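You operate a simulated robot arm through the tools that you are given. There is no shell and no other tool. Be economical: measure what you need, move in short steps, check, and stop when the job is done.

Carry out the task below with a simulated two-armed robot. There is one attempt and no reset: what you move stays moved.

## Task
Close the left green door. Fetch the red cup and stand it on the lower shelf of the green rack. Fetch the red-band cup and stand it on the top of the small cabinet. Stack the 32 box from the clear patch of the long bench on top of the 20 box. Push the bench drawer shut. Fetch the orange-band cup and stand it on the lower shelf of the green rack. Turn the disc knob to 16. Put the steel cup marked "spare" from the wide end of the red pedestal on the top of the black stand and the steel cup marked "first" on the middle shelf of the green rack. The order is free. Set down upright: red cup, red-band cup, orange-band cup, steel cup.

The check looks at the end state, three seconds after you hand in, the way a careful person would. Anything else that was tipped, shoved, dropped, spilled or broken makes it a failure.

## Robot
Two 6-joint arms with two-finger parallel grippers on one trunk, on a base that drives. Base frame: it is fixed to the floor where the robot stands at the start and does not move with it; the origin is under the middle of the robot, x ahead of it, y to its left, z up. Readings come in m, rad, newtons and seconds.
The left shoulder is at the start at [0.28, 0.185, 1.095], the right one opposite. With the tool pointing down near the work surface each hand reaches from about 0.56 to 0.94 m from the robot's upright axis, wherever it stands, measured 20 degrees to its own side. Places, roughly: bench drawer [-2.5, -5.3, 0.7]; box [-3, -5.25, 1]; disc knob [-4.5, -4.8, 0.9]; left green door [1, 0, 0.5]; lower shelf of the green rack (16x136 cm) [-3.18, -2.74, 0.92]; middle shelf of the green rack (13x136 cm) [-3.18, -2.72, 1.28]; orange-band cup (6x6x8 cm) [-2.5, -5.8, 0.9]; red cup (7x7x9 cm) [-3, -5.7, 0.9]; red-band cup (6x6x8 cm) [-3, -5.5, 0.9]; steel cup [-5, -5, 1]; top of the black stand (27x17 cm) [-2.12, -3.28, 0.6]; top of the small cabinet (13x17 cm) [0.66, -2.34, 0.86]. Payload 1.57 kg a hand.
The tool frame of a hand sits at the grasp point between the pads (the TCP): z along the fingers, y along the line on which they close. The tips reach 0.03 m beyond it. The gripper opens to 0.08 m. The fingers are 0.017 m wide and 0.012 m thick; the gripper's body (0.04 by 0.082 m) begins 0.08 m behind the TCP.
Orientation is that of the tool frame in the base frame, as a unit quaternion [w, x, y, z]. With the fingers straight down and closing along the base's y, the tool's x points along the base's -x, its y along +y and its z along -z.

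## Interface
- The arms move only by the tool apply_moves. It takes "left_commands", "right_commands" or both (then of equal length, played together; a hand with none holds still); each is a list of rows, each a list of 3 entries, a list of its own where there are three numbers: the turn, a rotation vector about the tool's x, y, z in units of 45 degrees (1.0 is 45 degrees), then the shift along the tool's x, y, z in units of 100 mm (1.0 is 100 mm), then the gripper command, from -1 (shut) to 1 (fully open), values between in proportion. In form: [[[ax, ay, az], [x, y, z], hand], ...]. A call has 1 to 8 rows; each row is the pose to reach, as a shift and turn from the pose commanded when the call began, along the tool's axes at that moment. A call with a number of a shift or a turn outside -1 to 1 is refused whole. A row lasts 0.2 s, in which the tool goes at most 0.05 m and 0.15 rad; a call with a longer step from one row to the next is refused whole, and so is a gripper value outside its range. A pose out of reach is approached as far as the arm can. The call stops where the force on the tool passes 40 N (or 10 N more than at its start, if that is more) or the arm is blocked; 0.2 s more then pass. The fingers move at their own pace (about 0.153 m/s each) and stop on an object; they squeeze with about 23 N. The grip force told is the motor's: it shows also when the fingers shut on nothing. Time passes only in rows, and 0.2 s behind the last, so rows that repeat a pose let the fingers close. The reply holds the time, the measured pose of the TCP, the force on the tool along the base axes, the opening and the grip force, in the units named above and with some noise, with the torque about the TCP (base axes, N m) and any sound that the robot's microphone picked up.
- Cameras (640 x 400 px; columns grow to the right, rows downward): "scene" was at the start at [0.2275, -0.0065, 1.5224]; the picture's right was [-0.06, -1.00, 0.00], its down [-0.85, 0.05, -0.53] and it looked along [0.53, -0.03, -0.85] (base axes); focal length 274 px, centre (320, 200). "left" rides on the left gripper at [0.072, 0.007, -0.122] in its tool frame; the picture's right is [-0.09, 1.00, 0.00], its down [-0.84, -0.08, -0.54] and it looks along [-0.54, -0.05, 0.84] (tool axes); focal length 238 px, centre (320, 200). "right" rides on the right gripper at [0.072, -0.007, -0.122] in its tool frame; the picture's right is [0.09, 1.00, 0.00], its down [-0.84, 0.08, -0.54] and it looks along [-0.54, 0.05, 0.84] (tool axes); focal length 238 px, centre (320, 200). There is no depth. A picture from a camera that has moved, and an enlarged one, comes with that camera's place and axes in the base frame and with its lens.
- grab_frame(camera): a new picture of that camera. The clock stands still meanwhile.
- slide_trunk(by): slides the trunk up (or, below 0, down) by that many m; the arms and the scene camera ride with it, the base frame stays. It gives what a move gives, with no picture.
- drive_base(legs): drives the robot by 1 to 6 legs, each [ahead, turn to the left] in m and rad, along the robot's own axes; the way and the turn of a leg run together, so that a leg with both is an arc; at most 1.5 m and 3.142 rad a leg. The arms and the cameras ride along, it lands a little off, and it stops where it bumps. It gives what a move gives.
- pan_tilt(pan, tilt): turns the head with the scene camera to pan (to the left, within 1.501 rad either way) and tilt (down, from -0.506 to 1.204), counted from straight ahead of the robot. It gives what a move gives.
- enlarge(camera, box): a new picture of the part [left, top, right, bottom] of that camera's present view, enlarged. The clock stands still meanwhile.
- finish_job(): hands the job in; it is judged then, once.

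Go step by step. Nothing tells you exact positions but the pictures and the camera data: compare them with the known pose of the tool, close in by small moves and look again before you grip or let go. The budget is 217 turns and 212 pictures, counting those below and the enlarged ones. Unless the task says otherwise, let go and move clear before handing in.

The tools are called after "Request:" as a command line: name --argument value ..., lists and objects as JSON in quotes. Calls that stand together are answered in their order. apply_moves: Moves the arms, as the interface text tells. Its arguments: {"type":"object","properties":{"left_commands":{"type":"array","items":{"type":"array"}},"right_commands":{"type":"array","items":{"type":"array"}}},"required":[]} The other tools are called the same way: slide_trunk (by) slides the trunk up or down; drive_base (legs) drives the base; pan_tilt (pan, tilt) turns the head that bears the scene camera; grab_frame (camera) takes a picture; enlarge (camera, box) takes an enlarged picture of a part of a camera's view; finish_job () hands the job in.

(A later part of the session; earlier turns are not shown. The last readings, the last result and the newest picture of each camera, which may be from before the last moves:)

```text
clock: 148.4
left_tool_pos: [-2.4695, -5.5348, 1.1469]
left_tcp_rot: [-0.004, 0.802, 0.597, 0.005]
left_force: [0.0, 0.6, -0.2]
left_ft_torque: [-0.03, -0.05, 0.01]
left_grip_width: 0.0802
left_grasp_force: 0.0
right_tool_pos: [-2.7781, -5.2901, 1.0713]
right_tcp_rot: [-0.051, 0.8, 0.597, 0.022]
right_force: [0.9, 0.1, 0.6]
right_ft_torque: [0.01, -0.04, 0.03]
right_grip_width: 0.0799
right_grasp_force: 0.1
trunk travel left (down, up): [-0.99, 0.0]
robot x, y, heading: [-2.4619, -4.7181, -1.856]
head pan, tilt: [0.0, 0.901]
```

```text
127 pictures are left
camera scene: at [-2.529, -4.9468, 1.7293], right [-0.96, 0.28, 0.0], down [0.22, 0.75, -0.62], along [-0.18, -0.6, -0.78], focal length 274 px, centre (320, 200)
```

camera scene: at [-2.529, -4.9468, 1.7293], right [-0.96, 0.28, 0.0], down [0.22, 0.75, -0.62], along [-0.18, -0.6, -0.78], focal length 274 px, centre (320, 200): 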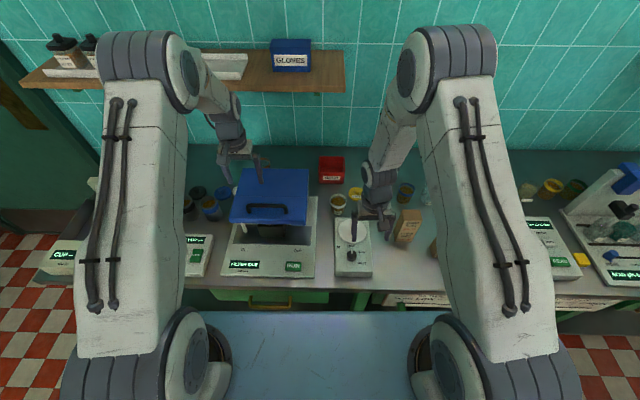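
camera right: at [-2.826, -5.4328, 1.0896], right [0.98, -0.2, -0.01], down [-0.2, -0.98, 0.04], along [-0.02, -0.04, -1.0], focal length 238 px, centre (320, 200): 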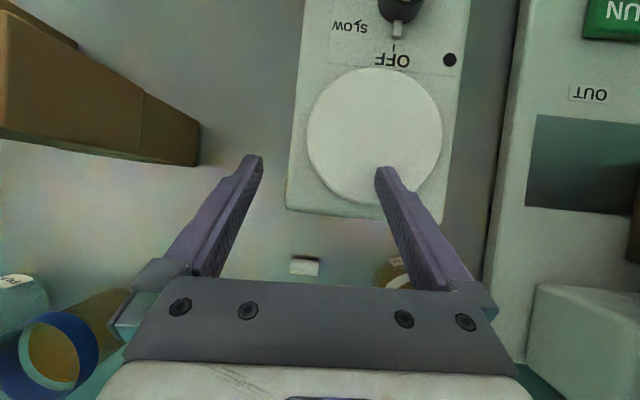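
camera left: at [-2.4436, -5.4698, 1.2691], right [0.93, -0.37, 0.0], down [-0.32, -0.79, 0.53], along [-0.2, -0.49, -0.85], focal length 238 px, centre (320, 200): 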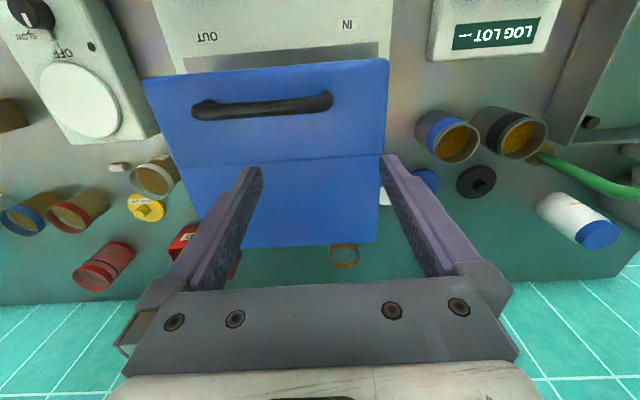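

Recovered with nothing visibly disturbed. The wall shelf's front edge (z≈1.25) lies right above the orange cup, so I must go in low with the wrist leaning back: tilt 17°, come down just behind the lid, then slide forward under the shelf.

Request:
apply_moves --left_commands '[[[0, -0.13, 0], [0, 0, 0], 1], [[0, -0.26, 0], [0, 0, 0], 1], [[0, -0.38, 0], [0, 0, 0], 1]]' --right_commands '[[[0, -0.05, 0], [0.1, 0, -0.2], 1], [[0, -0.1, 0], [0.3, -0.1, -0.4], 1], [[0, -0.1, 0], [0.5, -0.1, -0.6], 1]]'

Request:
drive_base --legs '[[0.14, 0]]'

Request:
grab_frame --camera "left"

```text
clock: 149.2
left_tool_pos: [-2.4724, -5.5357, 1.1477]
left_tcp_rot: [0.086, 0.794, 0.591, -0.113]
left_force: [0.4, 0.2, 0.0]
left_ft_torque: [-0.02, -0.02, -0.01]
left_grip_width: 0.08
left_grasp_force: 0.0
right_tool_pos: [-2.7717, -5.2462, 1.1343]
right_tcp_rot: [-0.027, 0.8, 0.599, -0.01]
right_force: [-0.1, 0.1, -0.6]
right_ft_torque: [-0.01, 0.0, 0.02]
right_grip_width: 0.0802
right_grasp_force: 0.1
trunk travel left (down, up): [-0.99, 0.0]
robot x, y, heading: [-2.4615, -4.72, -1.852]
head pan, tilt: [0.0, 0.901]
```

```text
clock: 150.6
left_tool_pos: [-2.5117, -5.6715, 1.1461]
left_tcp_rot: [0.084, 0.795, 0.59, -0.114]
left_force: [-0.4, 0.8, 0.4]
left_ft_torque: [0.01, 0.03, 0.02]
left_grip_width: 0.0799
left_grasp_force: 0.0
right_tool_pos: [-2.8119, -5.3794, 1.1354]
right_tcp_rot: [-0.028, 0.801, 0.598, -0.01]
right_force: [-0.5, -0.1, 0.8]
right_ft_torque: [0.04, -0.02, 0.03]
right_grip_width: 0.0797
right_grasp_force: 0.1
trunk travel left (down, up): [-0.99, 0.0]
robot x, y, heading: [-2.4998, -4.8536, -1.861]
head pan, tilt: [0.0, 0.901]
```

```text
126 pictures are left
camera left: at [-2.4753, -5.5739, 1.2427], right [0.93, -0.37, 0.03], down [-0.26, -0.6, 0.75], along [-0.27, -0.71, -0.66], focal length 238 px, centre (320, 200)
```

left: 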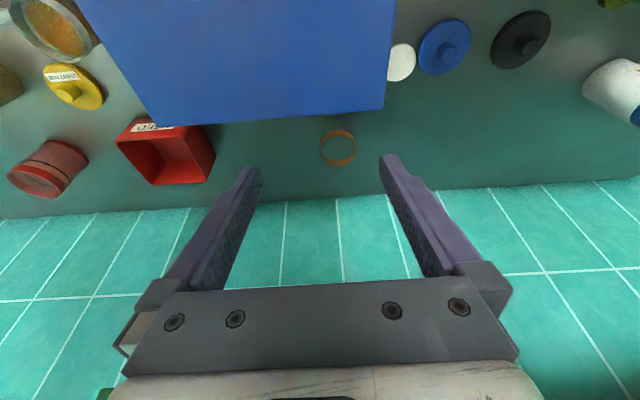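

The hand is tilted and lined up. I go down to just above the lid, then forward to behind its rear edge.

Request:
apply_moves --left_commands '[[[0, 0, 0], [0.07, 0.1, 0.26], 1], [[0, 0, 0], [0.15, 0.2, 0.52], 1], [[0, 0, 0], [0.22, 0.2, 0.77], 1]]'

Request:
apply_moves --left_commands '[[[0, 0, 0], [-0.26, 0, 0.07], 1], [[0, 0, 0], [-0.52, 0, 0.15], 1], [[0, 0, 0], [-0.77, 0, 0.22], 1]]'

Request:
grab_frame --camera "left"

Request:
enlarge --camera "scene" --box '[160, 60, 360, 200]'

```text
clock: 151.4
left_tool_pos: [-2.4939, -5.675, 1.0672]
left_tcp_rot: [0.084, 0.794, 0.591, -0.114]
left_force: [-0.8, -0.7, -0.2]
left_ft_torque: [0.01, 0.01, 0.0]
left_grip_width: 0.08
left_grasp_force: 0.2
right_tool_pos: [-2.8112, -5.3801, 1.134]
right_tcp_rot: [-0.028, 0.8, 0.599, -0.01]
right_force: [1.2, -0.1, -0.4]
right_ft_torque: [0.0, -0.01, 0.0]
right_grip_width: 0.0802
right_grasp_force: 0.0
trunk travel left (down, up): [-0.99, 0.0]
robot x, y, heading: [-2.4978, -4.8539, -1.862]
head pan, tilt: [0.0, 0.901]
```

```text
clock: 152.2
left_tool_pos: [-2.5186, -5.754, 1.0671]
left_tcp_rot: [0.085, 0.795, 0.59, -0.114]
left_force: [-0.8, 0.0, -0.3]
left_ft_torque: [-0.01, 0.0, -0.01]
left_grip_width: 0.0799
left_grasp_force: 0.0
right_tool_pos: [-2.8114, -5.3807, 1.1351]
right_tcp_rot: [-0.028, 0.801, 0.597, -0.01]
right_force: [0.5, 0.3, -0.1]
right_ft_torque: [0.02, 0.0, 0.02]
right_grip_width: 0.08
right_grasp_force: 0.1
trunk travel left (down, up): [-0.99, 0.0]
robot x, y, heading: [-2.5001, -4.8522, -1.859]
head pan, tilt: [0.0, 0.901]
```

```text
125 pictures are left
camera left: at [-2.48, -5.657, 1.1632], right [0.93, -0.37, 0.03], down [-0.26, -0.6, 0.75], along [-0.26, -0.71, -0.66], focal length 238 px, centre (320, 200)
```

left: 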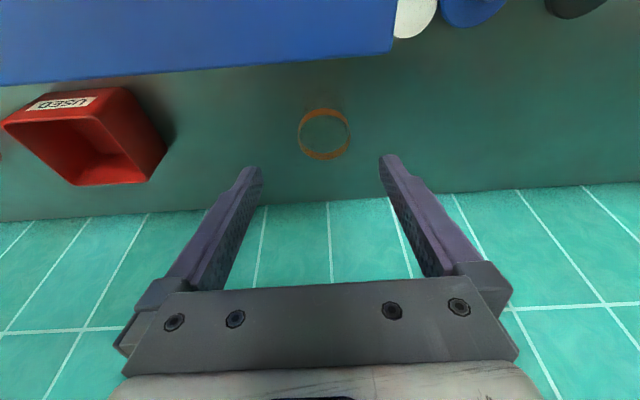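

```text
2.86 times, centred on (260, 130) of scene
camera zoom: at [-2.5693, -5.0823, 1.7293], right [-0.96, 0.28, 0.0], down [0.22, 0.75, -0.62], along [-0.18, -0.6, -0.78], focal length 782 px, centre (491, 400)
```

zoom: 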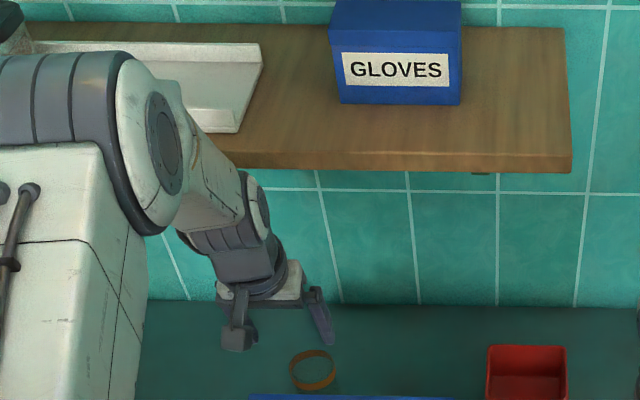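

I'm behind the lid edge. Now a small left correction and straight down with fingers straddling the cup line.

Request:
apply_moves --left_commands '[[[0, 0, 0], [0.0, 0.09, 0.25], 1], [[0, 0, 0], [0.06, 0.09, 0.55], 1], [[0, 0, 0], [0.12, 0.09, 0.85], 1]]'

Request:
grab_frame --camera "left"

Request:
enlarge --camera "scene" --box '[160, 60, 360, 200]'

```text
clock: 153.0
left_tool_pos: [-2.5124, -5.7677, 0.9821]
left_tcp_rot: [0.084, 0.795, 0.59, -0.114]
left_force: [-0.1, -0.4, -0.8]
left_ft_torque: [0.04, 0.02, 0.01]
left_grip_width: 0.08
left_grasp_force: 0.0
right_tool_pos: [-2.8112, -5.3807, 1.1343]
right_tcp_rot: [-0.028, 0.801, 0.598, -0.009]
right_force: [-0.8, 0.7, 0.1]
right_ft_torque: [0.0, 0.03, 0.01]
right_grip_width: 0.0802
right_grasp_force: 0.1
trunk travel left (down, up): [-0.99, 0.0]
robot x, y, heading: [-2.4979, -4.8526, -1.858]
head pan, tilt: [0.0, 0.901]
```

```text
123 pictures are left
camera left: at [-2.475, -5.6715, 1.0784], right [0.93, -0.37, 0.03], down [-0.26, -0.6, 0.76], along [-0.27, -0.71, -0.66], focal length 238 px, centre (320, 200)
```

left: 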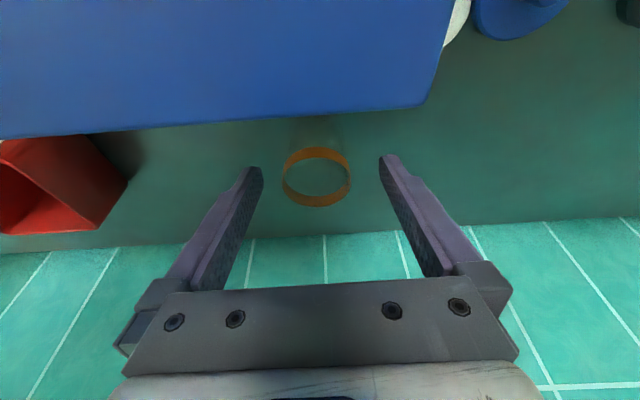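

```text
2.86 times, centred on (260, 130) of scene
camera zoom: at [-2.5694, -5.0823, 1.7293], right [-0.96, 0.28, 0.0], down [0.22, 0.75, -0.62], along [-0.18, -0.6, -0.78], focal length 782 px, centre (491, 400)
```

zoom: 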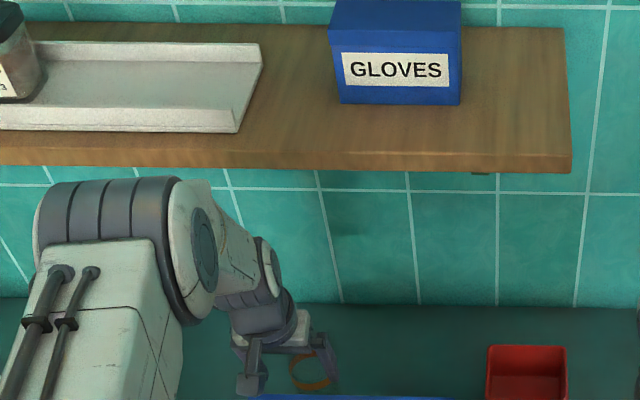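

Aligned. Down the last bit, forward onto the cup, and close.

Request:
apply_moves --left_commands '[[[0, 0, 0], [0.06, -0.02, 0.2], 1], [[0, 0, 0], [0.11, -0.03, 0.4], 1], [[0, 0, 0], [-0.02, -0.03, 0.45], 1], [[0, 0, 0], [-0.15, -0.03, 0.48], 1], [[0, 0, 0], [-0.15, -0.03, 0.48], 1]]'

Request:
grab_frame --camera "left"

```text
clock: 154.2
left_tool_pos: [-2.5215, -5.7934, 0.939]
left_tcp_rot: [0.084, 0.794, 0.59, -0.115]
left_force: [-0.3, -0.2, -0.7]
left_ft_torque: [0.01, 0.0, 0.0]
left_grip_width: 0.08
left_grasp_force: 0.0
right_tool_pos: [-2.8105, -5.3806, 1.1353]
right_tcp_rot: [-0.028, 0.8, 0.599, -0.01]
right_force: [-0.1, 1.0, 0.5]
right_ft_torque: [-0.03, -0.04, 0.01]
right_grip_width: 0.0801
right_grasp_force: 0.1
trunk travel left (down, up): [-0.99, 0.0]
robot x, y, heading: [-2.5023, -4.8523, -1.857]
head pan, tilt: [0.0, 0.901]
```

```text
121 pictures are left
camera left: at [-2.4848, -5.6965, 1.0363], right [0.93, -0.37, 0.03], down [-0.26, -0.6, 0.75], along [-0.27, -0.71, -0.66], focal length 238 px, centre (320, 200)
```

left: 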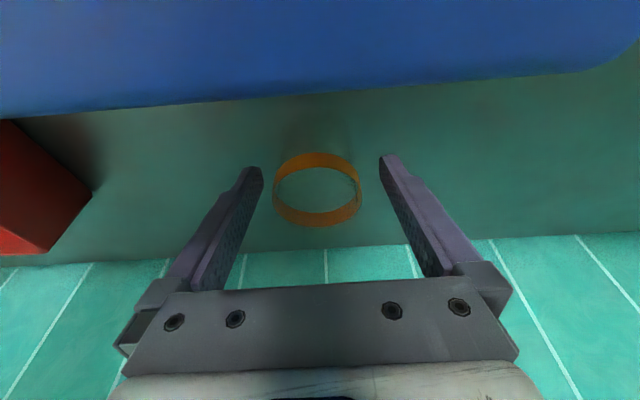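

The cup is centred between the pads; I close and lift slightly.

Request:
apply_moves --left_commands '[[[0, 0, 0], [0, 0, 0], -1], [[0, 0, 0], [0, 0, 0], -1], [[0, 0, 0], [0, 0, 0], -1], [[0, 0, 0], [-0.056, 0, -0.19], -1], [[0, 0, 0], [-0.11, 0, -0.38], -1]]'

Request:
grab_frame --camera "left"

```text
clock: 155.4
left_tool_pos: [-2.5221, -5.7933, 0.9798]
left_tcp_rot: [0.084, 0.795, 0.59, -0.113]
left_force: [0.2, -0.2, -0.6]
left_ft_torque: [0.0, -0.01, 0.0]
left_grip_width: 0.052
left_grasp_force: 22.9
right_tool_pos: [-2.8111, -5.3801, 1.1336]
right_tcp_rot: [-0.028, 0.801, 0.598, -0.009]
right_force: [0.1, -0.1, -0.5]
right_ft_torque: [0.03, 0.0, -0.02]
right_grip_width: 0.0799
right_grasp_force: 0.1
trunk travel left (down, up): [-0.99, 0.0]
robot x, y, heading: [-2.5012, -4.8527, -1.859]
head pan, tilt: [0.0, 0.901]
```

```text
120 pictures are left
camera left: at [-2.4852, -5.6967, 1.0757], right [0.93, -0.37, 0.03], down [-0.26, -0.6, 0.75], along [-0.27, -0.71, -0.66], focal length 238 px, centre (320, 200)
```

left: 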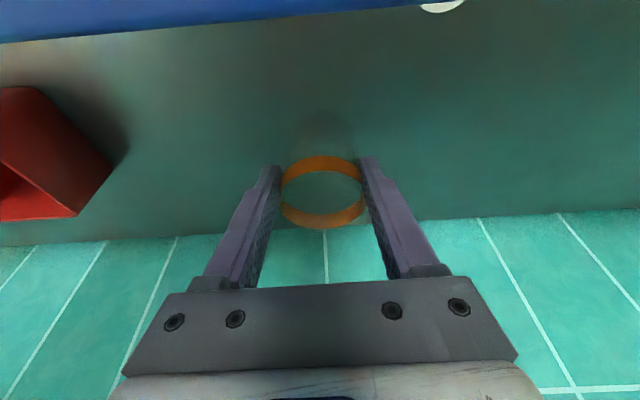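

Orange-band cup gripped. I back it off 3.5 cm, raise it clear of the lid, then draw it back.

Request:
apply_moves --left_commands '[[[0, 0, 0], [0.18, 0, -0.05], -1], [[0, 0, 0], [0.34, 0, -0.1], -1], [[0, 0, 0], [0.23, 0, -0.48], -1], [[0, 0, 0], [0.12, 0, -0.86], -1]]'

Request:
apply_moves --left_commands '[[[0, 0, 0], [-0.11, 0, -0.38], -1], [[0, 0, 0], [-0.22, 0, -0.77], -1], [[0, 0, 0], [-0.27, 0, -0.95], -1]]'

Request:
grab_frame --camera "left"

Request:
grab_frame --camera "scene"

```text
clock: 156.4
left_tool_pos: [-2.5117, -5.7593, 1.0594]
left_tcp_rot: [0.085, 0.795, 0.59, -0.114]
left_force: [0.5, 0.3, -1.8]
left_ft_torque: [0.01, -0.03, 0.01]
left_grip_width: 0.0516
left_grasp_force: 22.3
right_tool_pos: [-2.8111, -5.3798, 1.135]
right_tcp_rot: [-0.028, 0.801, 0.598, -0.01]
right_force: [0.4, 0.4, -0.4]
right_ft_torque: [0.01, -0.04, 0.0]
right_grip_width: 0.0799
right_grasp_force: 0.1
trunk travel left (down, up): [-0.99, 0.0]
robot x, y, heading: [-2.4995, -4.852, -1.857]
head pan, tilt: [0.0, 0.901]
```

```text
clock: 157.2
left_tool_pos: [-2.5105, -5.7579, 1.1544]
left_tcp_rot: [0.084, 0.794, 0.591, -0.112]
left_force: [-1.4, -3.8, -11.3]
left_ft_torque: [0.5, -0.25, -0.01]
left_grip_width: 0.0517
left_grasp_force: 23.5
right_tool_pos: [-2.812, -5.3811, 1.1345]
right_tcp_rot: [-0.028, 0.801, 0.598, -0.009]
right_force: [0.0, -0.9, 0.7]
right_ft_torque: [0.0, -0.03, -0.01]
right_grip_width: 0.08
right_grasp_force: 0.0
trunk travel left (down, up): [-0.99, 0.0]
robot x, y, heading: [-2.5001, -4.8581, -1.859]
head pan, tilt: [0.0, 0.901]
```

```text
119 pictures are left
camera left: at [-2.4739, -5.662, 1.2519], right [0.93, -0.37, 0.03], down [-0.26, -0.6, 0.75], along [-0.27, -0.7, -0.66], focal length 238 px, centre (320, 200)
```

left: 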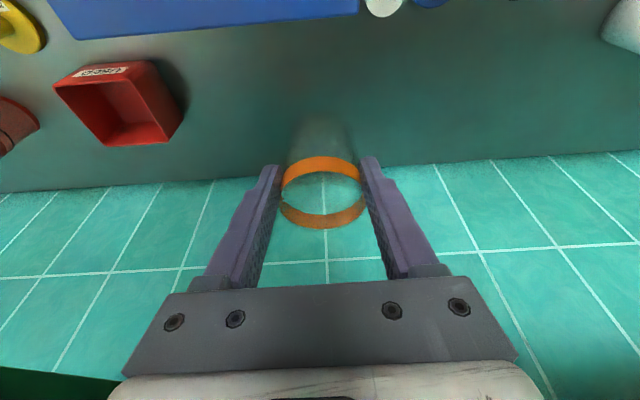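

```text
118 pictures are left
camera scene: at [-2.5695, -5.0834, 1.7288], right [-0.96, 0.28, 0.0], down [0.22, 0.75, -0.62], along [-0.18, -0.6, -0.78], focal length 274 px, centre (320, 200)
```

scene: 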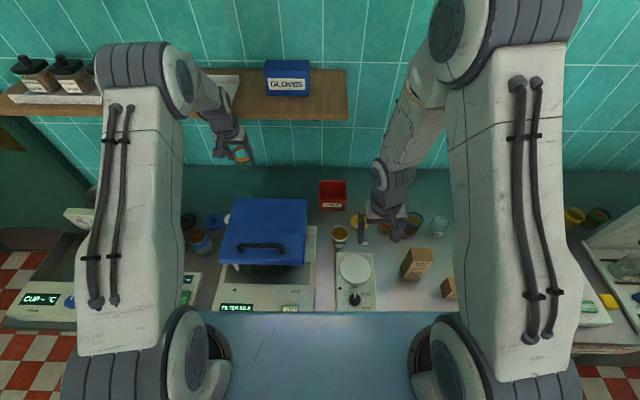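

A slight downward force suggests a light touch at the shelf; I draw the hand back horizontally now.

Request:
apply_moves --left_commands '[[[0, 0, 0], [0.3, 0, -0.06], -1], [[0, 0, 0], [0.65, 0, -0.16], -1], [[0, 0, 0], [0.96, 0, -0.28], -1]]'

Request:
apply_moves --left_commands '[[[0, 0, 0], [0.35, 0, -0.1], -1], [[0, 0, 0], [0.7, 0, -0.2], -1], [[0, 0, 0], [0.96, 0, -0.28], -1]]'

Request:
grab_frame --camera "right"

Request:
grab_frame --camera "left"

```text
clock: 158.0
left_tool_pos: [-2.4815, -5.6626, 1.1577]
left_tcp_rot: [0.084, 0.794, 0.591, -0.114]
left_force: [-0.1, 0.4, -1.2]
left_ft_torque: [0.0, 0.02, -0.02]
left_grip_width: 0.0518
left_grasp_force: 22.8
right_tool_pos: [-2.8118, -5.3802, 1.135]
right_tcp_rot: [-0.028, 0.801, 0.599, -0.01]
right_force: [-0.3, 0.5, 0.1]
right_ft_torque: [0.0, 0.0, 0.01]
right_grip_width: 0.0801
right_grasp_force: 0.0
trunk travel left (down, up): [-0.99, 0.0]
robot x, y, heading: [-2.4987, -4.8553, -1.862]
head pan, tilt: [0.0, 0.901]
```

```text
clock: 158.8
left_tool_pos: [-2.4527, -5.5668, 1.1572]
left_tcp_rot: [0.085, 0.796, 0.588, -0.111]
left_force: [-0.4, -0.2, -0.7]
left_ft_torque: [0.04, 0.0, 0.03]
left_grip_width: 0.0515
left_grasp_force: 23.1
right_tool_pos: [-2.8107, -5.381, 1.1345]
right_tcp_rot: [-0.027, 0.801, 0.598, -0.009]
right_force: [0.1, 0.5, 0.5]
right_ft_torque: [-0.01, 0.01, 0.03]
right_grip_width: 0.0798
right_grasp_force: 0.0
trunk travel left (down, up): [-0.99, 0.0]
robot x, y, heading: [-2.5013, -4.856, -1.857]
head pan, tilt: [0.0, 0.901]
```

```text
117 pictures are left
camera right: at [-2.7922, -5.3142, 1.2577], right [0.98, -0.19, -0.05], down [-0.14, -0.84, 0.52], along [-0.15, -0.5, -0.85], focal length 238 px, centre (320, 200)
```

right: 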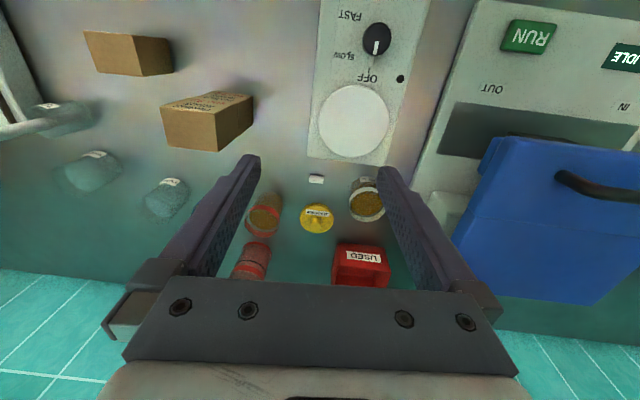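

```text
116 pictures are left
camera left: at [-2.4154, -5.4699, 1.2534], right [0.93, -0.38, 0.03], down [-0.27, -0.6, 0.75], along [-0.27, -0.7, -0.66], focal length 238 px, centre (320, 200)
```

left: 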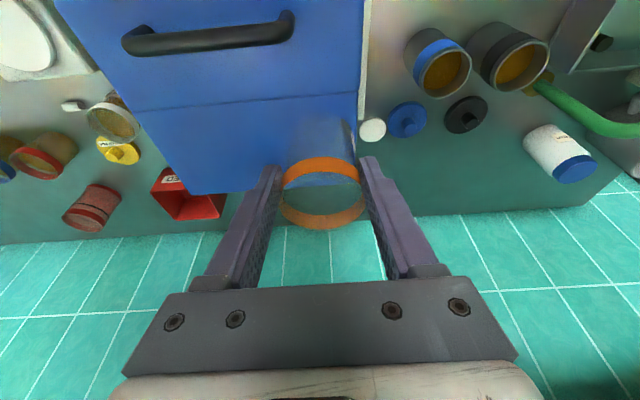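

Orange is held above the bench. Next the right hand takes the red cup, tilted about 29° so it will also suit the rack shelf. I tilt and move over it.

Request:
apply_moves --right_commands '[[[-0.02, -0.17, 0], [0, 0, 0], 1], [[-0.04, -0.34, 0], [0, 0, 0], 1], [[-0.06, -0.51, 0], [0, 0, 0], 1], [[-0.069, -0.66, 0], [0, 0, 0], 1]]'

Request:
apply_moves --right_commands '[[[0, 0, 0], [-0.29, -0.15, 0.16], 1], [[0, 0, 0], [-0.58, -0.3, 0.32], 1], [[0, 0, 0], [-0.88, -0.45, 0.48], 1]]'

Request:
apply_moves --right_commands '[[[0, 0, 0], [-0.29, -0.15, 0.16], 1], [[0, 0, 0], [-0.58, -0.3, 0.32], 1], [[0, 0, 0], [-0.88, -0.45, 0.48], 1]]'

Request:
grab_frame --camera "right"

```text
clock: 159.8
left_tool_pos: [-2.4541, -5.5667, 1.1569]
left_tcp_rot: [0.084, 0.795, 0.59, -0.114]
left_force: [-1.1, 0.3, -0.4]
left_ft_torque: [0.0, -0.01, -0.02]
left_grip_width: 0.0517
left_grasp_force: 23.0
right_tool_pos: [-2.815, -5.4098, 1.1282]
right_tcp_rot: [0.147, 0.772, 0.585, -0.198]
right_force: [0.6, 0.2, 0.2]
right_ft_torque: [0.02, -0.01, -0.03]
right_grip_width: 0.0799
right_grasp_force: 0.0
right hand out of reach, approached as far as the arm can: row 1, 2, 3, 4
trunk travel left (down, up): [-0.99, 0.0]
robot x, y, heading: [-2.502, -4.8525, -1.86]
head pan, tilt: [0.0, 0.901]
```

```text
clock: 160.6
left_tool_pos: [-2.453, -5.567, 1.1567]
left_tcp_rot: [0.084, 0.795, 0.59, -0.113]
left_force: [-0.7, 0.7, 0.1]
left_ft_torque: [0.02, 0.01, 0.02]
left_grip_width: 0.0513
left_grasp_force: 22.9
right_tool_pos: [-2.887, -5.4944, 1.1269]
right_tcp_rot: [0.148, 0.773, 0.584, -0.198]
right_force: [-0.3, 1.0, -1.0]
right_ft_torque: [-0.01, 0.02, -0.03]
right_grip_width: 0.0801
right_grasp_force: 0.0
trunk travel left (down, up): [-0.99, 0.0]
robot x, y, heading: [-2.5015, -4.8547, -1.858]
head pan, tilt: [0.0, 0.901]
```

```text
clock: 161.4
left_tool_pos: [-2.4529, -5.5667, 1.1574]
left_tcp_rot: [0.083, 0.795, 0.59, -0.112]
left_force: [0.9, 0.7, -0.8]
left_ft_torque: [-0.01, 0.01, 0.0]
left_grip_width: 0.0513
left_grasp_force: 23.5
right_tool_pos: [-2.9559, -5.5792, 1.1275]
right_tcp_rot: [0.147, 0.773, 0.584, -0.2]
right_force: [-0.3, 0.0, -0.1]
right_ft_torque: [0.0, 0.02, -0.01]
right_grip_width: 0.08
right_grasp_force: 0.1
trunk travel left (down, up): [-0.99, 0.0]
robot x, y, heading: [-2.5029, -4.8504, -1.861]
head pan, tilt: [0.0, 0.901]
```

```text
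115 pictures are left
camera right: at [-2.93, -5.461, 1.1987], right [0.98, -0.19, -0.05], down [-0.05, -0.48, 0.88], along [-0.19, -0.86, -0.48], focal length 238 px, centre (320, 200)
```

right: 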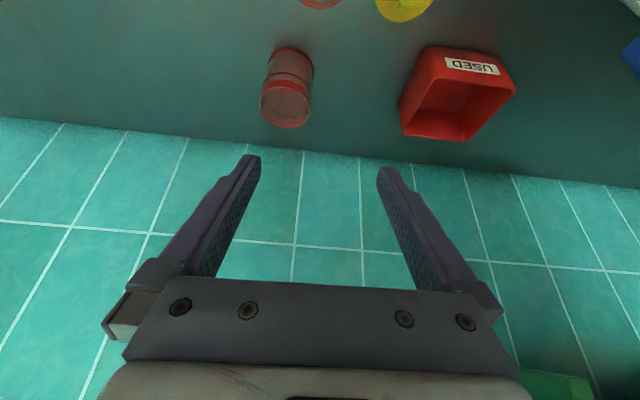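

Red cup at ≈(-3.028,-5.667). I move right over it and descend halfway.

Request:
apply_moves --right_commands '[[[0, 0, 0], [-0.3, -0.15, 0.17], 1], [[0, 0, 0], [-0.6, -0.3, 0.33], 1], [[0, 0, 0], [-0.92, -0.44, 0.5], 1]]'

Request:
apply_moves --right_commands '[[[0, 0, 0], [0.16, 0, 0.3], 1], [[0, 0, 0], [0.33, 0, 0.6], 1], [[0, 0, 0], [0.5, 0, 0.92], 1]]'

Request:
grab_frame --camera "right"

Request:
enlarge --camera "scene" --box '[320, 130, 500, 256]'

```text
clock: 162.2
left_tool_pos: [-2.4545, -5.5663, 1.1562]
left_tcp_rot: [0.084, 0.795, 0.59, -0.113]
left_force: [-0.3, -0.2, -1.4]
left_ft_torque: [0.01, 0.0, -0.01]
left_grip_width: 0.0514
left_grasp_force: 23.1
right_tool_pos: [-3.0259, -5.6675, 1.1283]
right_tcp_rot: [0.153, 0.774, 0.582, -0.197]
right_force: [-0.3, 0.1, -0.7]
right_ft_torque: [0.0, -0.03, 0.08]
right_grip_width: 0.0799
right_grasp_force: 0.0
right hand out of reach, approached as far as the arm can: row 1
trunk travel left (down, up): [-0.99, 0.0]
robot x, y, heading: [-2.503, -4.8567, -1.858]
head pan, tilt: [0.0, 0.901]
```

```text
clock: 163.0
left_tool_pos: [-2.4533, -5.5661, 1.1582]
left_tcp_rot: [0.084, 0.795, 0.59, -0.113]
left_force: [-0.1, 0.5, -0.6]
left_ft_torque: [0.0, 0.0, 0.01]
left_grip_width: 0.0512
left_grasp_force: 23.0
right_tool_pos: [-3.0266, -5.6687, 1.0228]
right_tcp_rot: [0.148, 0.772, 0.586, -0.199]
right_force: [-0.5, 0.6, 0.1]
right_ft_torque: [0.0, 0.01, 0.01]
right_grip_width: 0.0797
right_grasp_force: 0.1
trunk travel left (down, up): [-0.99, 0.0]
robot x, y, heading: [-2.5037, -4.8493, -1.861]
head pan, tilt: [0.0, 0.901]
```

```text
114 pictures are left
camera right: at [-3.0009, -5.5503, 1.095], right [0.98, -0.19, -0.05], down [-0.05, -0.48, 0.88], along [-0.19, -0.86, -0.48], focal length 238 px, centre (320, 200)
```

right: 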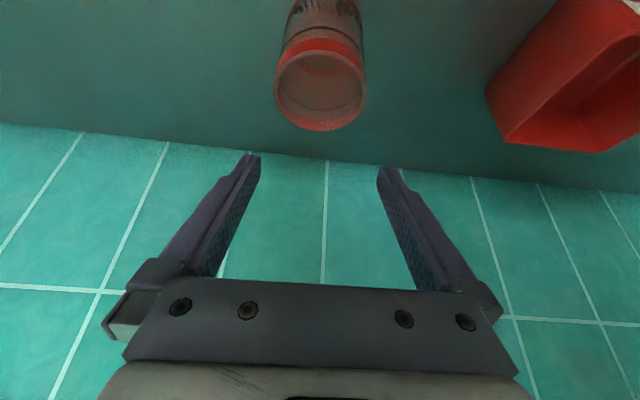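

```text
3.17 times, centred on (410, 193) of scene
camera zoom: at [-2.5693, -5.0823, 1.7293], right [-0.96, 0.28, 0.0], down [0.22, 0.75, -0.62], along [-0.18, -0.6, -0.78], focal length 869 px, centre (34, 222)
```

zoom: 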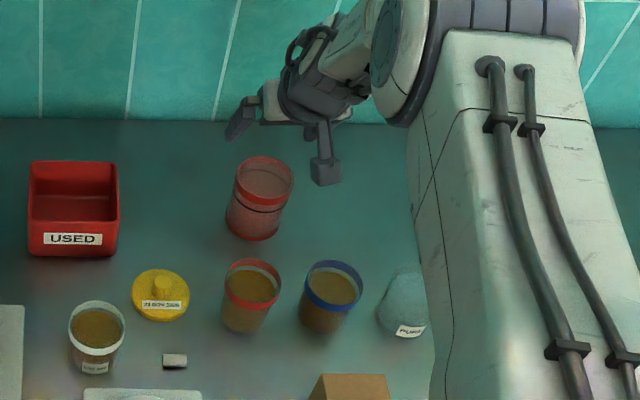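

Request:
apply_moves --right_commands '[[[0, 0, 0], [0.13, -0.04, 0.15], 1], [[0, 0, 0], [0.26, -0.04, 0.31], 1]]'

Request:
grab_frame --camera "right"

```text
clock: 163.6
left_tool_pos: [-2.4533, -5.567, 1.1567]
left_tcp_rot: [0.084, 0.795, 0.591, -0.113]
left_force: [-0.1, -0.5, -0.2]
left_ft_torque: [-0.01, 0.03, 0.0]
left_grip_width: 0.051
left_grasp_force: 23.1
right_tool_pos: [-3.0295, -5.6599, 0.9833]
right_tcp_rot: [0.149, 0.772, 0.585, -0.199]
right_force: [-0.1, -0.5, 0.4]
right_ft_torque: [0.03, 0.0, -0.02]
right_grip_width: 0.0799
right_grasp_force: 0.1
trunk travel left (down, up): [-0.99, 0.0]
robot x, y, heading: [-2.5003, -4.8531, -1.856]
head pan, tilt: [0.0, 0.901]
```

```text
112 pictures are left
camera right: at [-3.0027, -5.5414, 1.0554], right [0.98, -0.19, -0.05], down [-0.05, -0.48, 0.88], along [-0.19, -0.86, -0.48], focal length 238 px, centre (320, 200)
```

right: 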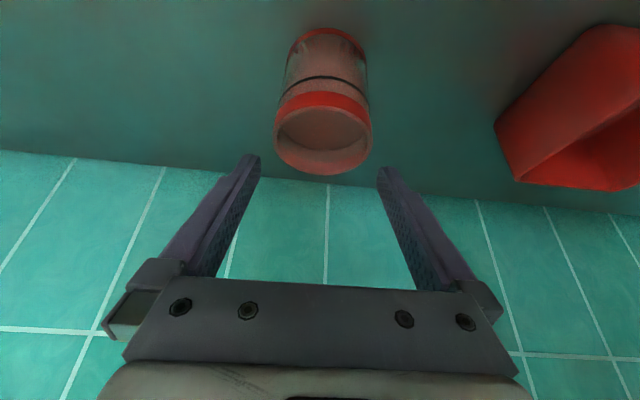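

Laterally aligned; I shift back slightly, lower to grip height and close.

Request:
apply_moves --right_commands '[[[0, 0, 0], [0.15, 0, 0.15], 1], [[0, 0, 0], [0.27, 0, 0.36], 1], [[0, 0, 0], [0.38, 0, 0.56], 1], [[0, 0, 0], [0.38, 0, 0.56], -1], [[0, 0, 0], [0.38, 0, 0.56], -1], [[0, 0, 0], [0.38, 0, 0.56], -1]]'

Request:
grab_frame --camera "right"

```text
clock: 165.0
left_tool_pos: [-2.4543, -5.5672, 1.1582]
left_tcp_rot: [0.083, 0.795, 0.591, -0.112]
left_force: [0.2, -0.3, 0.5]
left_ft_torque: [-0.04, 0.0, -0.03]
left_grip_width: 0.0508
left_grasp_force: 22.8
right_tool_pos: [-3.0279, -5.6518, 0.9154]
right_tcp_rot: [0.148, 0.772, 0.586, -0.198]
right_force: [0.2, -0.1, -0.3]
right_ft_torque: [0.03, 0.0, 0.01]
right_grip_width: 0.0654
right_grasp_force: 22.9
trunk travel left (down, up): [-0.99, 0.0]
robot x, y, heading: [-2.4985, -4.8547, -1.858]
head pan, tilt: [0.0, 0.901]
```

```text
111 pictures are left
camera right: at [-3.0012, -5.5351, 0.9873], right [0.98, -0.19, -0.05], down [-0.05, -0.48, 0.88], along [-0.19, -0.86, -0.48], focal length 238 px, centre (320, 200)
```

right: 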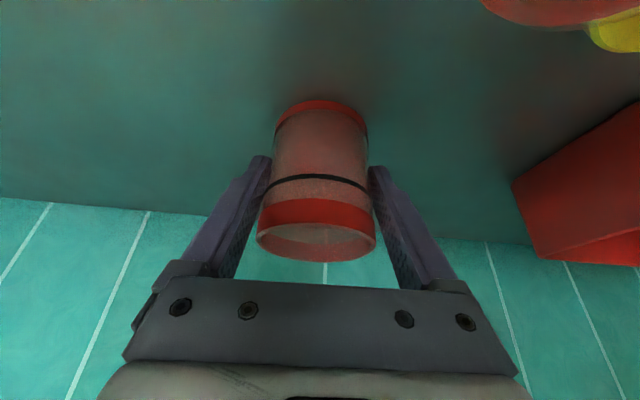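

Red cup gripped. Lift it and draw it back; then check the orange cup in the other hand.

Request:
apply_moves --right_commands '[[[0, 0, 0], [-0.16, 0, -0.3], -1], [[0, 0, 0], [-0.33, 0, -0.6], -1], [[0, 0, 0], [-0.48, 0, -0.88], -1]]'

Request:
apply_moves --right_commands '[[[0, 0, 0], [-0.16, 0, -0.3], -1], [[0, 0, 0], [-0.4, 0, -0.75], -1], [[0, 0, 0], [-0.2, 0.1, -0.95], -1], [[0, 0, 0], [0.2, 0.1, -1], -1]]'

Request:
apply_moves --right_commands '[[[0, 0, 0], [0.35, 0.1, -0.2], -1], [[0, 0, 0], [0.7, 0.2, -0.38], -1], [[0, 0, 0], [0.95, 0.3, -0.52], -1]]'

Request:
grab_frame --camera "left"

Request:
grab_frame --camera "scene"

```text
clock: 165.8
left_tool_pos: [-2.4529, -5.5659, 1.1564]
left_tcp_rot: [0.083, 0.795, 0.59, -0.113]
left_force: [0.0, 0.0, -0.7]
left_ft_torque: [-0.02, 0.0, -0.01]
left_grip_width: 0.051
left_grasp_force: 22.6
right_tool_pos: [-3.0263, -5.6521, 1.0159]
right_tcp_rot: [0.147, 0.773, 0.585, -0.198]
right_force: [-1.1, -0.2, -0.7]
right_ft_torque: [0.01, 0.0, 0.02]
right_grip_width: 0.0659
right_grasp_force: 23.2
trunk travel left (down, up): [-0.99, 0.0]
robot x, y, heading: [-2.4997, -4.8556, -1.856]
head pan, tilt: [0.0, 0.901]
```

```text
refused: row 2 steps farther than a row can; nothing moved
```

```text
clock: 166.6
left_tool_pos: [-2.4526, -5.5672, 1.1577]
left_tcp_rot: [0.084, 0.795, 0.591, -0.112]
left_force: [0.2, -0.3, 0.7]
left_ft_torque: [-0.01, 0.0, 0.02]
left_grip_width: 0.0511
left_grasp_force: 23.4
right_tool_pos: [-2.9578, -5.5569, 1.0148]
right_tcp_rot: [0.148, 0.718, 0.653, -0.191]
right_force: [-2.0, -0.4, 0.1]
right_ft_torque: [0.03, -0.2, 0.02]
right_grip_width: 0.0656
right_grasp_force: 23.1
right hand out of reach, approached as far as the arm can: row 1, 2
trunk travel left (down, up): [-0.99, 0.0]
robot x, y, heading: [-2.5046, -4.8552, -1.863]
head pan, tilt: [0.0, 0.901]
```

```text
110 pictures are left
camera left: at [-2.4163, -5.4704, 1.2531], right [0.93, -0.37, 0.03], down [-0.26, -0.6, 0.75], along [-0.27, -0.71, -0.66], focal length 238 px, centre (320, 200)
```

left: 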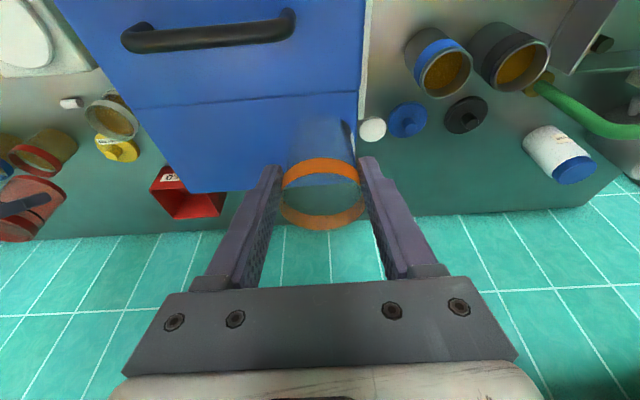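

```text
109 pictures are left
camera scene: at [-2.5695, -5.0825, 1.7292], right [-0.96, 0.28, 0.0], down [0.22, 0.75, -0.62], along [-0.18, -0.6, -0.78], focal length 274 px, centre (320, 200)
```

scene: 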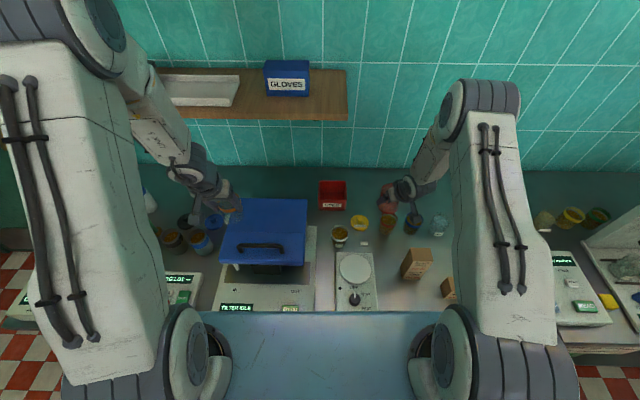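

The red cup hangs just above the red-band cup; raise it straight up.

Request:
apply_moves --right_commands '[[[0, 0, 0], [-0.16, 0, -0.3], -1], [[0, 0, 0], [-0.32, 0, -0.6], -1], [[0, 0, 0], [-0.47, 0, -0.88], -1]]'

Request:
grab_frame --camera "right"

Request:
enlarge --camera "scene" --box '[300, 130, 500, 270]'

```text
clock: 167.4
left_tool_pos: [-2.4544, -5.5659, 1.1565]
left_tcp_rot: [0.084, 0.795, 0.59, -0.113]
left_force: [-0.8, 0.1, -1.2]
left_ft_torque: [0.01, 0.01, -0.03]
left_grip_width: 0.0507
left_grasp_force: 23.3
right_tool_pos: [-2.9689, -5.5542, 1.116]
right_tcp_rot: [0.147, 0.773, 0.585, -0.198]
right_force: [0.3, -0.7, -0.9]
right_ft_torque: [0.05, 0.03, -0.01]
right_grip_width: 0.066
right_grasp_force: 23.1
trunk travel left (down, up): [-0.99, 0.0]
robot x, y, heading: [-2.5009, -4.8548, -1.86]
head pan, tilt: [0.0, 0.901]
```

```text
108 pictures are left
camera right: at [-2.942, -5.4369, 1.188], right [0.98, -0.19, -0.05], down [-0.05, -0.48, 0.88], along [-0.19, -0.86, -0.48], focal length 238 px, centre (320, 200)
```

right: 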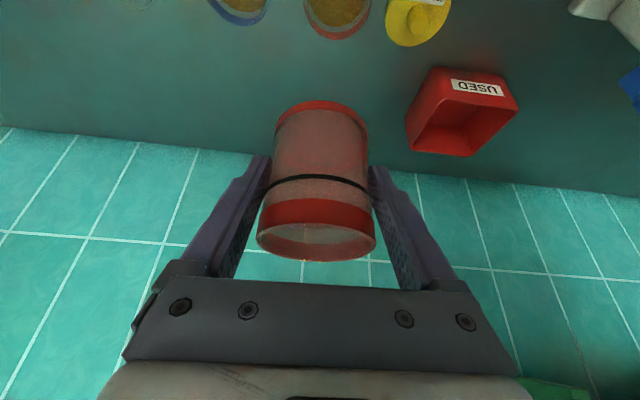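

```text
2.86 times, centred on (400, 200) of scene
camera zoom: at [-2.5693, -5.0823, 1.7292], right [-0.96, 0.28, 0.0], down [0.22, 0.75, -0.62], along [-0.18, -0.6, -0.78], focal length 782 px, centre (91, 200)
```

zoom: 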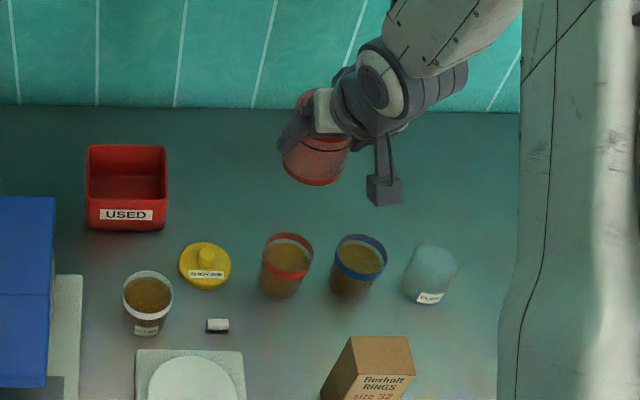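

Both cups are held and the bench is undisturbed. I pull the right hand in, back away and drive to face the rack.

Request:
apply_moves --right_commands '[[[0, 0, 0], [0.35, 0, -0.19], -1], [[0, 0, 0], [0.7, 0, -0.38], -1], [[0, 0, 0], [0.88, 0, -0.48], -1]]'

Request:
drive_base --legs '[[-0.45, 0], [0, -1.752], [1.04, 0], [0, -1.416]]'

Request:
pan_tilt --pan 0.0 --tilt 0.5

Request:
grab_frame --camera "scene"

```text
clock: 168.2
left_tool_pos: [-2.4532, -5.5671, 1.1569]
left_tcp_rot: [0.084, 0.795, 0.59, -0.112]
left_force: [0.0, 0.3, -0.1]
left_ft_torque: [0.0, 0.0, -0.01]
left_grip_width: 0.0507
left_grasp_force: 22.7
right_tool_pos: [-2.9401, -5.4591, 1.116]
right_tcp_rot: [0.148, 0.772, 0.586, -0.198]
right_force: [-0.5, 0.3, 0.1]
right_ft_torque: [0.01, 0.01, -0.01]
right_grip_width: 0.0659
right_grasp_force: 22.8
trunk travel left (down, up): [-0.99, 0.0]
robot x, y, heading: [-2.5009, -4.8516, -1.857]
head pan, tilt: [0.0, 0.901]
```

```text
clock: 183.6
left_tool_pos: [-3.3337, -3.2437, 1.1563]
left_tcp_rot: [0.114, -0.582, 0.801, 0.083]
left_force: [-0.6, 0.1, -0.3]
left_ft_torque: [-0.03, -0.02, -0.01]
left_grip_width: 0.0489
left_grasp_force: 23.5
right_tool_pos: [-2.8478, -3.3613, 1.1162]
right_tcp_rot: [0.199, -0.577, 0.778, 0.147]
right_force: [0.0, -0.6, -1.1]
right_ft_torque: [-0.03, -0.01, -0.01]
right_grip_width: 0.0656
right_grasp_force: 22.9
trunk travel left (down, up): [-0.99, 0.0]
robot x, y, heading: [-3.3002, -3.9548, 1.259]
head pan, tilt: [0.0, 0.901]
```

```text
clock: 184.4
left_tool_pos: [-3.3329, -3.2433, 1.1574]
left_tcp_rot: [0.114, -0.582, 0.801, 0.082]
left_force: [-0.2, 0.0, -0.4]
left_ft_torque: [-0.04, 0.02, -0.04]
left_grip_width: 0.0491
left_grasp_force: 22.4
right_tool_pos: [-2.8487, -3.3628, 1.1152]
right_tcp_rot: [0.199, -0.577, 0.778, 0.146]
right_force: [-0.3, -0.5, 0.4]
right_ft_torque: [-0.01, 0.0, 0.01]
right_grip_width: 0.0659
right_grasp_force: 23.4
trunk travel left (down, up): [-0.99, 0.0]
robot x, y, heading: [-3.3015, -3.9585, 1.263]
head pan, tilt: [0.0, 0.499]
```

```text
106 pictures are left
camera scene: at [-3.2256, -3.7198, 1.763], right [0.95, -0.3, 0.0], down [-0.15, -0.46, -0.88], along [0.27, 0.84, -0.48], focal length 274 px, centre (320, 200)
```

scene: 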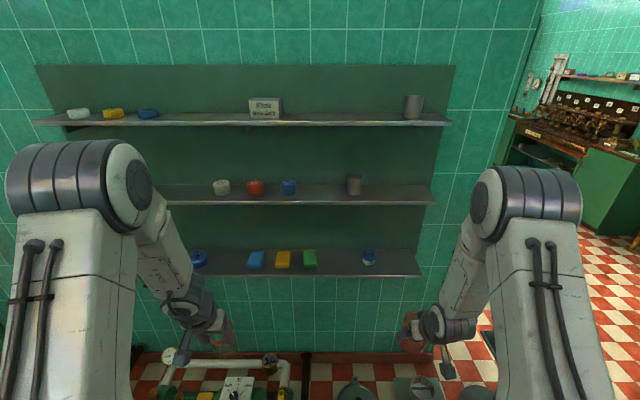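

The lower shelf has gaps: one left of the blue block (for orange) and one right of the green block (for red). I check the floor in front (pump, pot) and the cup grips before approaching.

Request:
pan_tilt --pan 0.0 --tilt 0.95

Request:
grab_frame --camera "scene"

Request:
grab_frame --camera "left"

```text
clock: 185.3
left_tool_pos: [-3.3329, -3.2423, 1.157]
left_tcp_rot: [0.113, -0.582, 0.801, 0.083]
left_force: [0.4, 1.0, -1.2]
left_ft_torque: [-0.01, 0.02, -0.04]
left_grip_width: 0.049
left_grasp_force: 23.5
right_tool_pos: [-2.8478, -3.3617, 1.1156]
right_tcp_rot: [0.199, -0.578, 0.778, 0.146]
right_force: [0.3, 0.6, 0.5]
right_ft_torque: [0.0, -0.02, -0.02]
right_grip_width: 0.0657
right_grasp_force: 23.3
trunk travel left (down, up): [-0.99, 0.0]
robot x, y, heading: [-3.2992, -3.9554, 1.262]
head pan, tilt: [0.0, 0.949]
```

```text
105 pictures are left
camera scene: at [-3.2311, -3.7371, 1.7257], right [0.95, -0.3, 0.0], down [-0.25, -0.77, -0.58], along [0.18, 0.56, -0.81], focal length 274 px, centre (320, 200)
```

scene: 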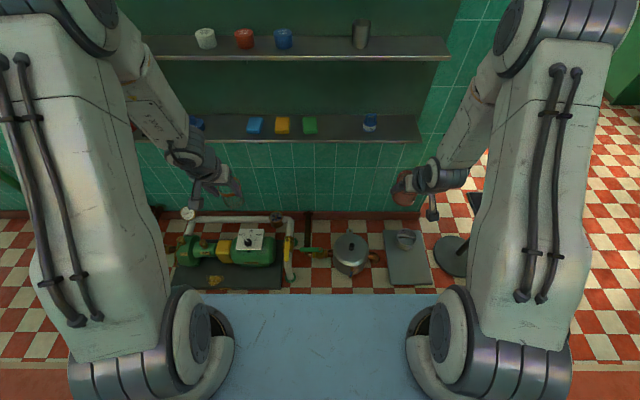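

```text
104 pictures are left
camera left: at [-3.3701, -3.3398, 1.2532], right [-0.92, 0.39, 0.03], down [0.28, 0.6, 0.75], along [0.28, 0.7, -0.66], focal length 238 px, centre (320, 200)
```

left: 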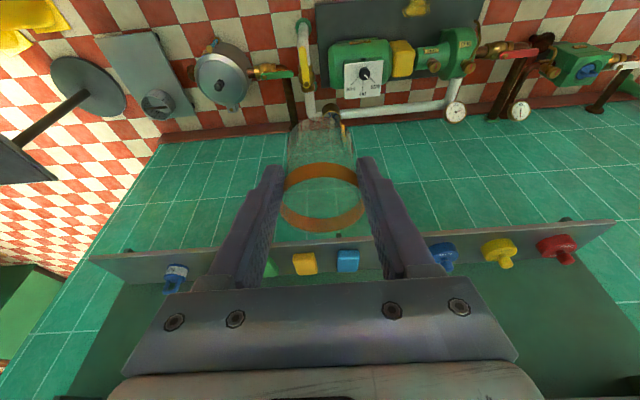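

Floor objects reach about 0.33 m out from the shelf edge, so I stop at 0.78 m from it, centred between the two gaps.

Request:
drive_base --legs '[[0, 0.471], [0.375, 0], [0, -0.476]]'

Request:
grab_frame --camera "left"

Request:
grab_frame --camera "right"

Request:
pan_tilt --pan 0.0 --tilt 0.7

Request:
grab_frame --camera "scene"

```text
clock: 190.4
left_tool_pos: [-3.3877, -2.8721, 1.157]
left_tcp_rot: [0.114, -0.579, 0.803, 0.082]
left_force: [-0.2, -1.1, -0.5]
left_ft_torque: [-0.03, 0.03, -0.01]
left_grip_width: 0.0485
left_grasp_force: 22.5
right_tool_pos: [-2.9043, -2.9934, 1.1155]
right_tcp_rot: [0.201, -0.575, 0.78, 0.146]
right_force: [-0.9, -0.8, -0.4]
right_ft_torque: [0.01, 0.0, 0.0]
right_grip_width: 0.0657
right_grasp_force: 22.6
trunk travel left (down, up): [-0.99, 0.0]
robot x, y, heading: [-3.3628, -3.585, 1.251]
head pan, tilt: [0.0, 0.949]
```

```text
103 pictures are left
camera left: at [-3.4257, -2.9678, 1.2532], right [-0.92, 0.4, 0.03], down [0.28, 0.59, 0.75], along [0.28, 0.7, -0.66], focal length 238 px, centre (320, 200)
```

left: 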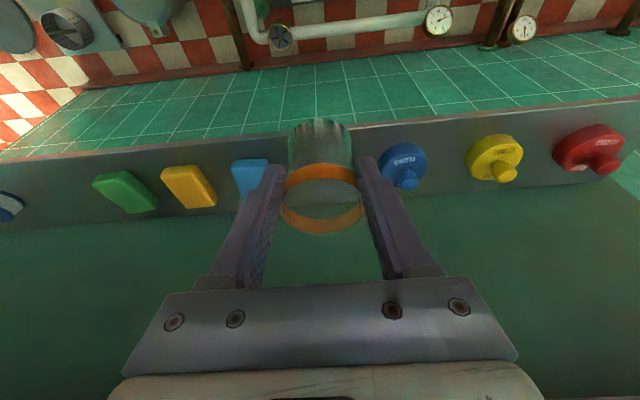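

```text
102 pictures are left
camera right: at [-2.9349, -3.112, 1.1877], right [-0.97, 0.22, -0.05], down [0.06, 0.48, 0.88], along [0.22, 0.85, -0.48], focal length 238 px, centre (320, 200)
```

right: 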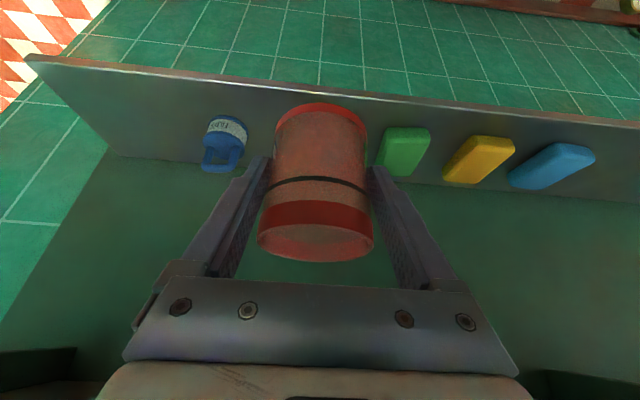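

```text
clock: 191.2
left_tool_pos: [-3.3888, -2.8718, 1.1559]
left_tcp_rot: [0.115, -0.579, 0.803, 0.083]
left_force: [-0.2, -0.3, 0.1]
left_ft_torque: [0.01, -0.01, 0.02]
left_grip_width: 0.0484
left_grasp_force: 22.7
right_tool_pos: [-2.9045, -2.9937, 1.1145]
right_tcp_rot: [0.2, -0.574, 0.78, 0.145]
right_force: [-0.6, -0.1, -1.3]
right_ft_torque: [0.0, -0.01, -0.02]
right_grip_width: 0.0656
right_grasp_force: 22.7
trunk travel left (down, up): [-0.99, 0.0]
robot x, y, heading: [-3.3621, -3.5834, 1.252]
head pan, tilt: [0.0, 0.7]
```

```text
101 pictures are left
camera scene: at [-3.286, -3.3546, 1.7453], right [0.95, -0.31, 0.0], down [-0.2, -0.61, -0.76], along [0.24, 0.73, -0.64], focal length 274 px, centre (320, 200)
```

scene: 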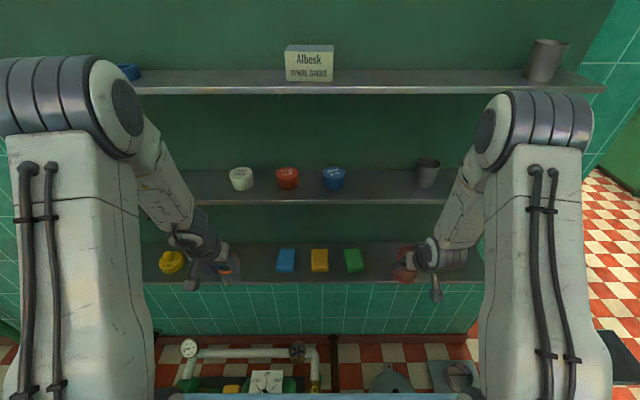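

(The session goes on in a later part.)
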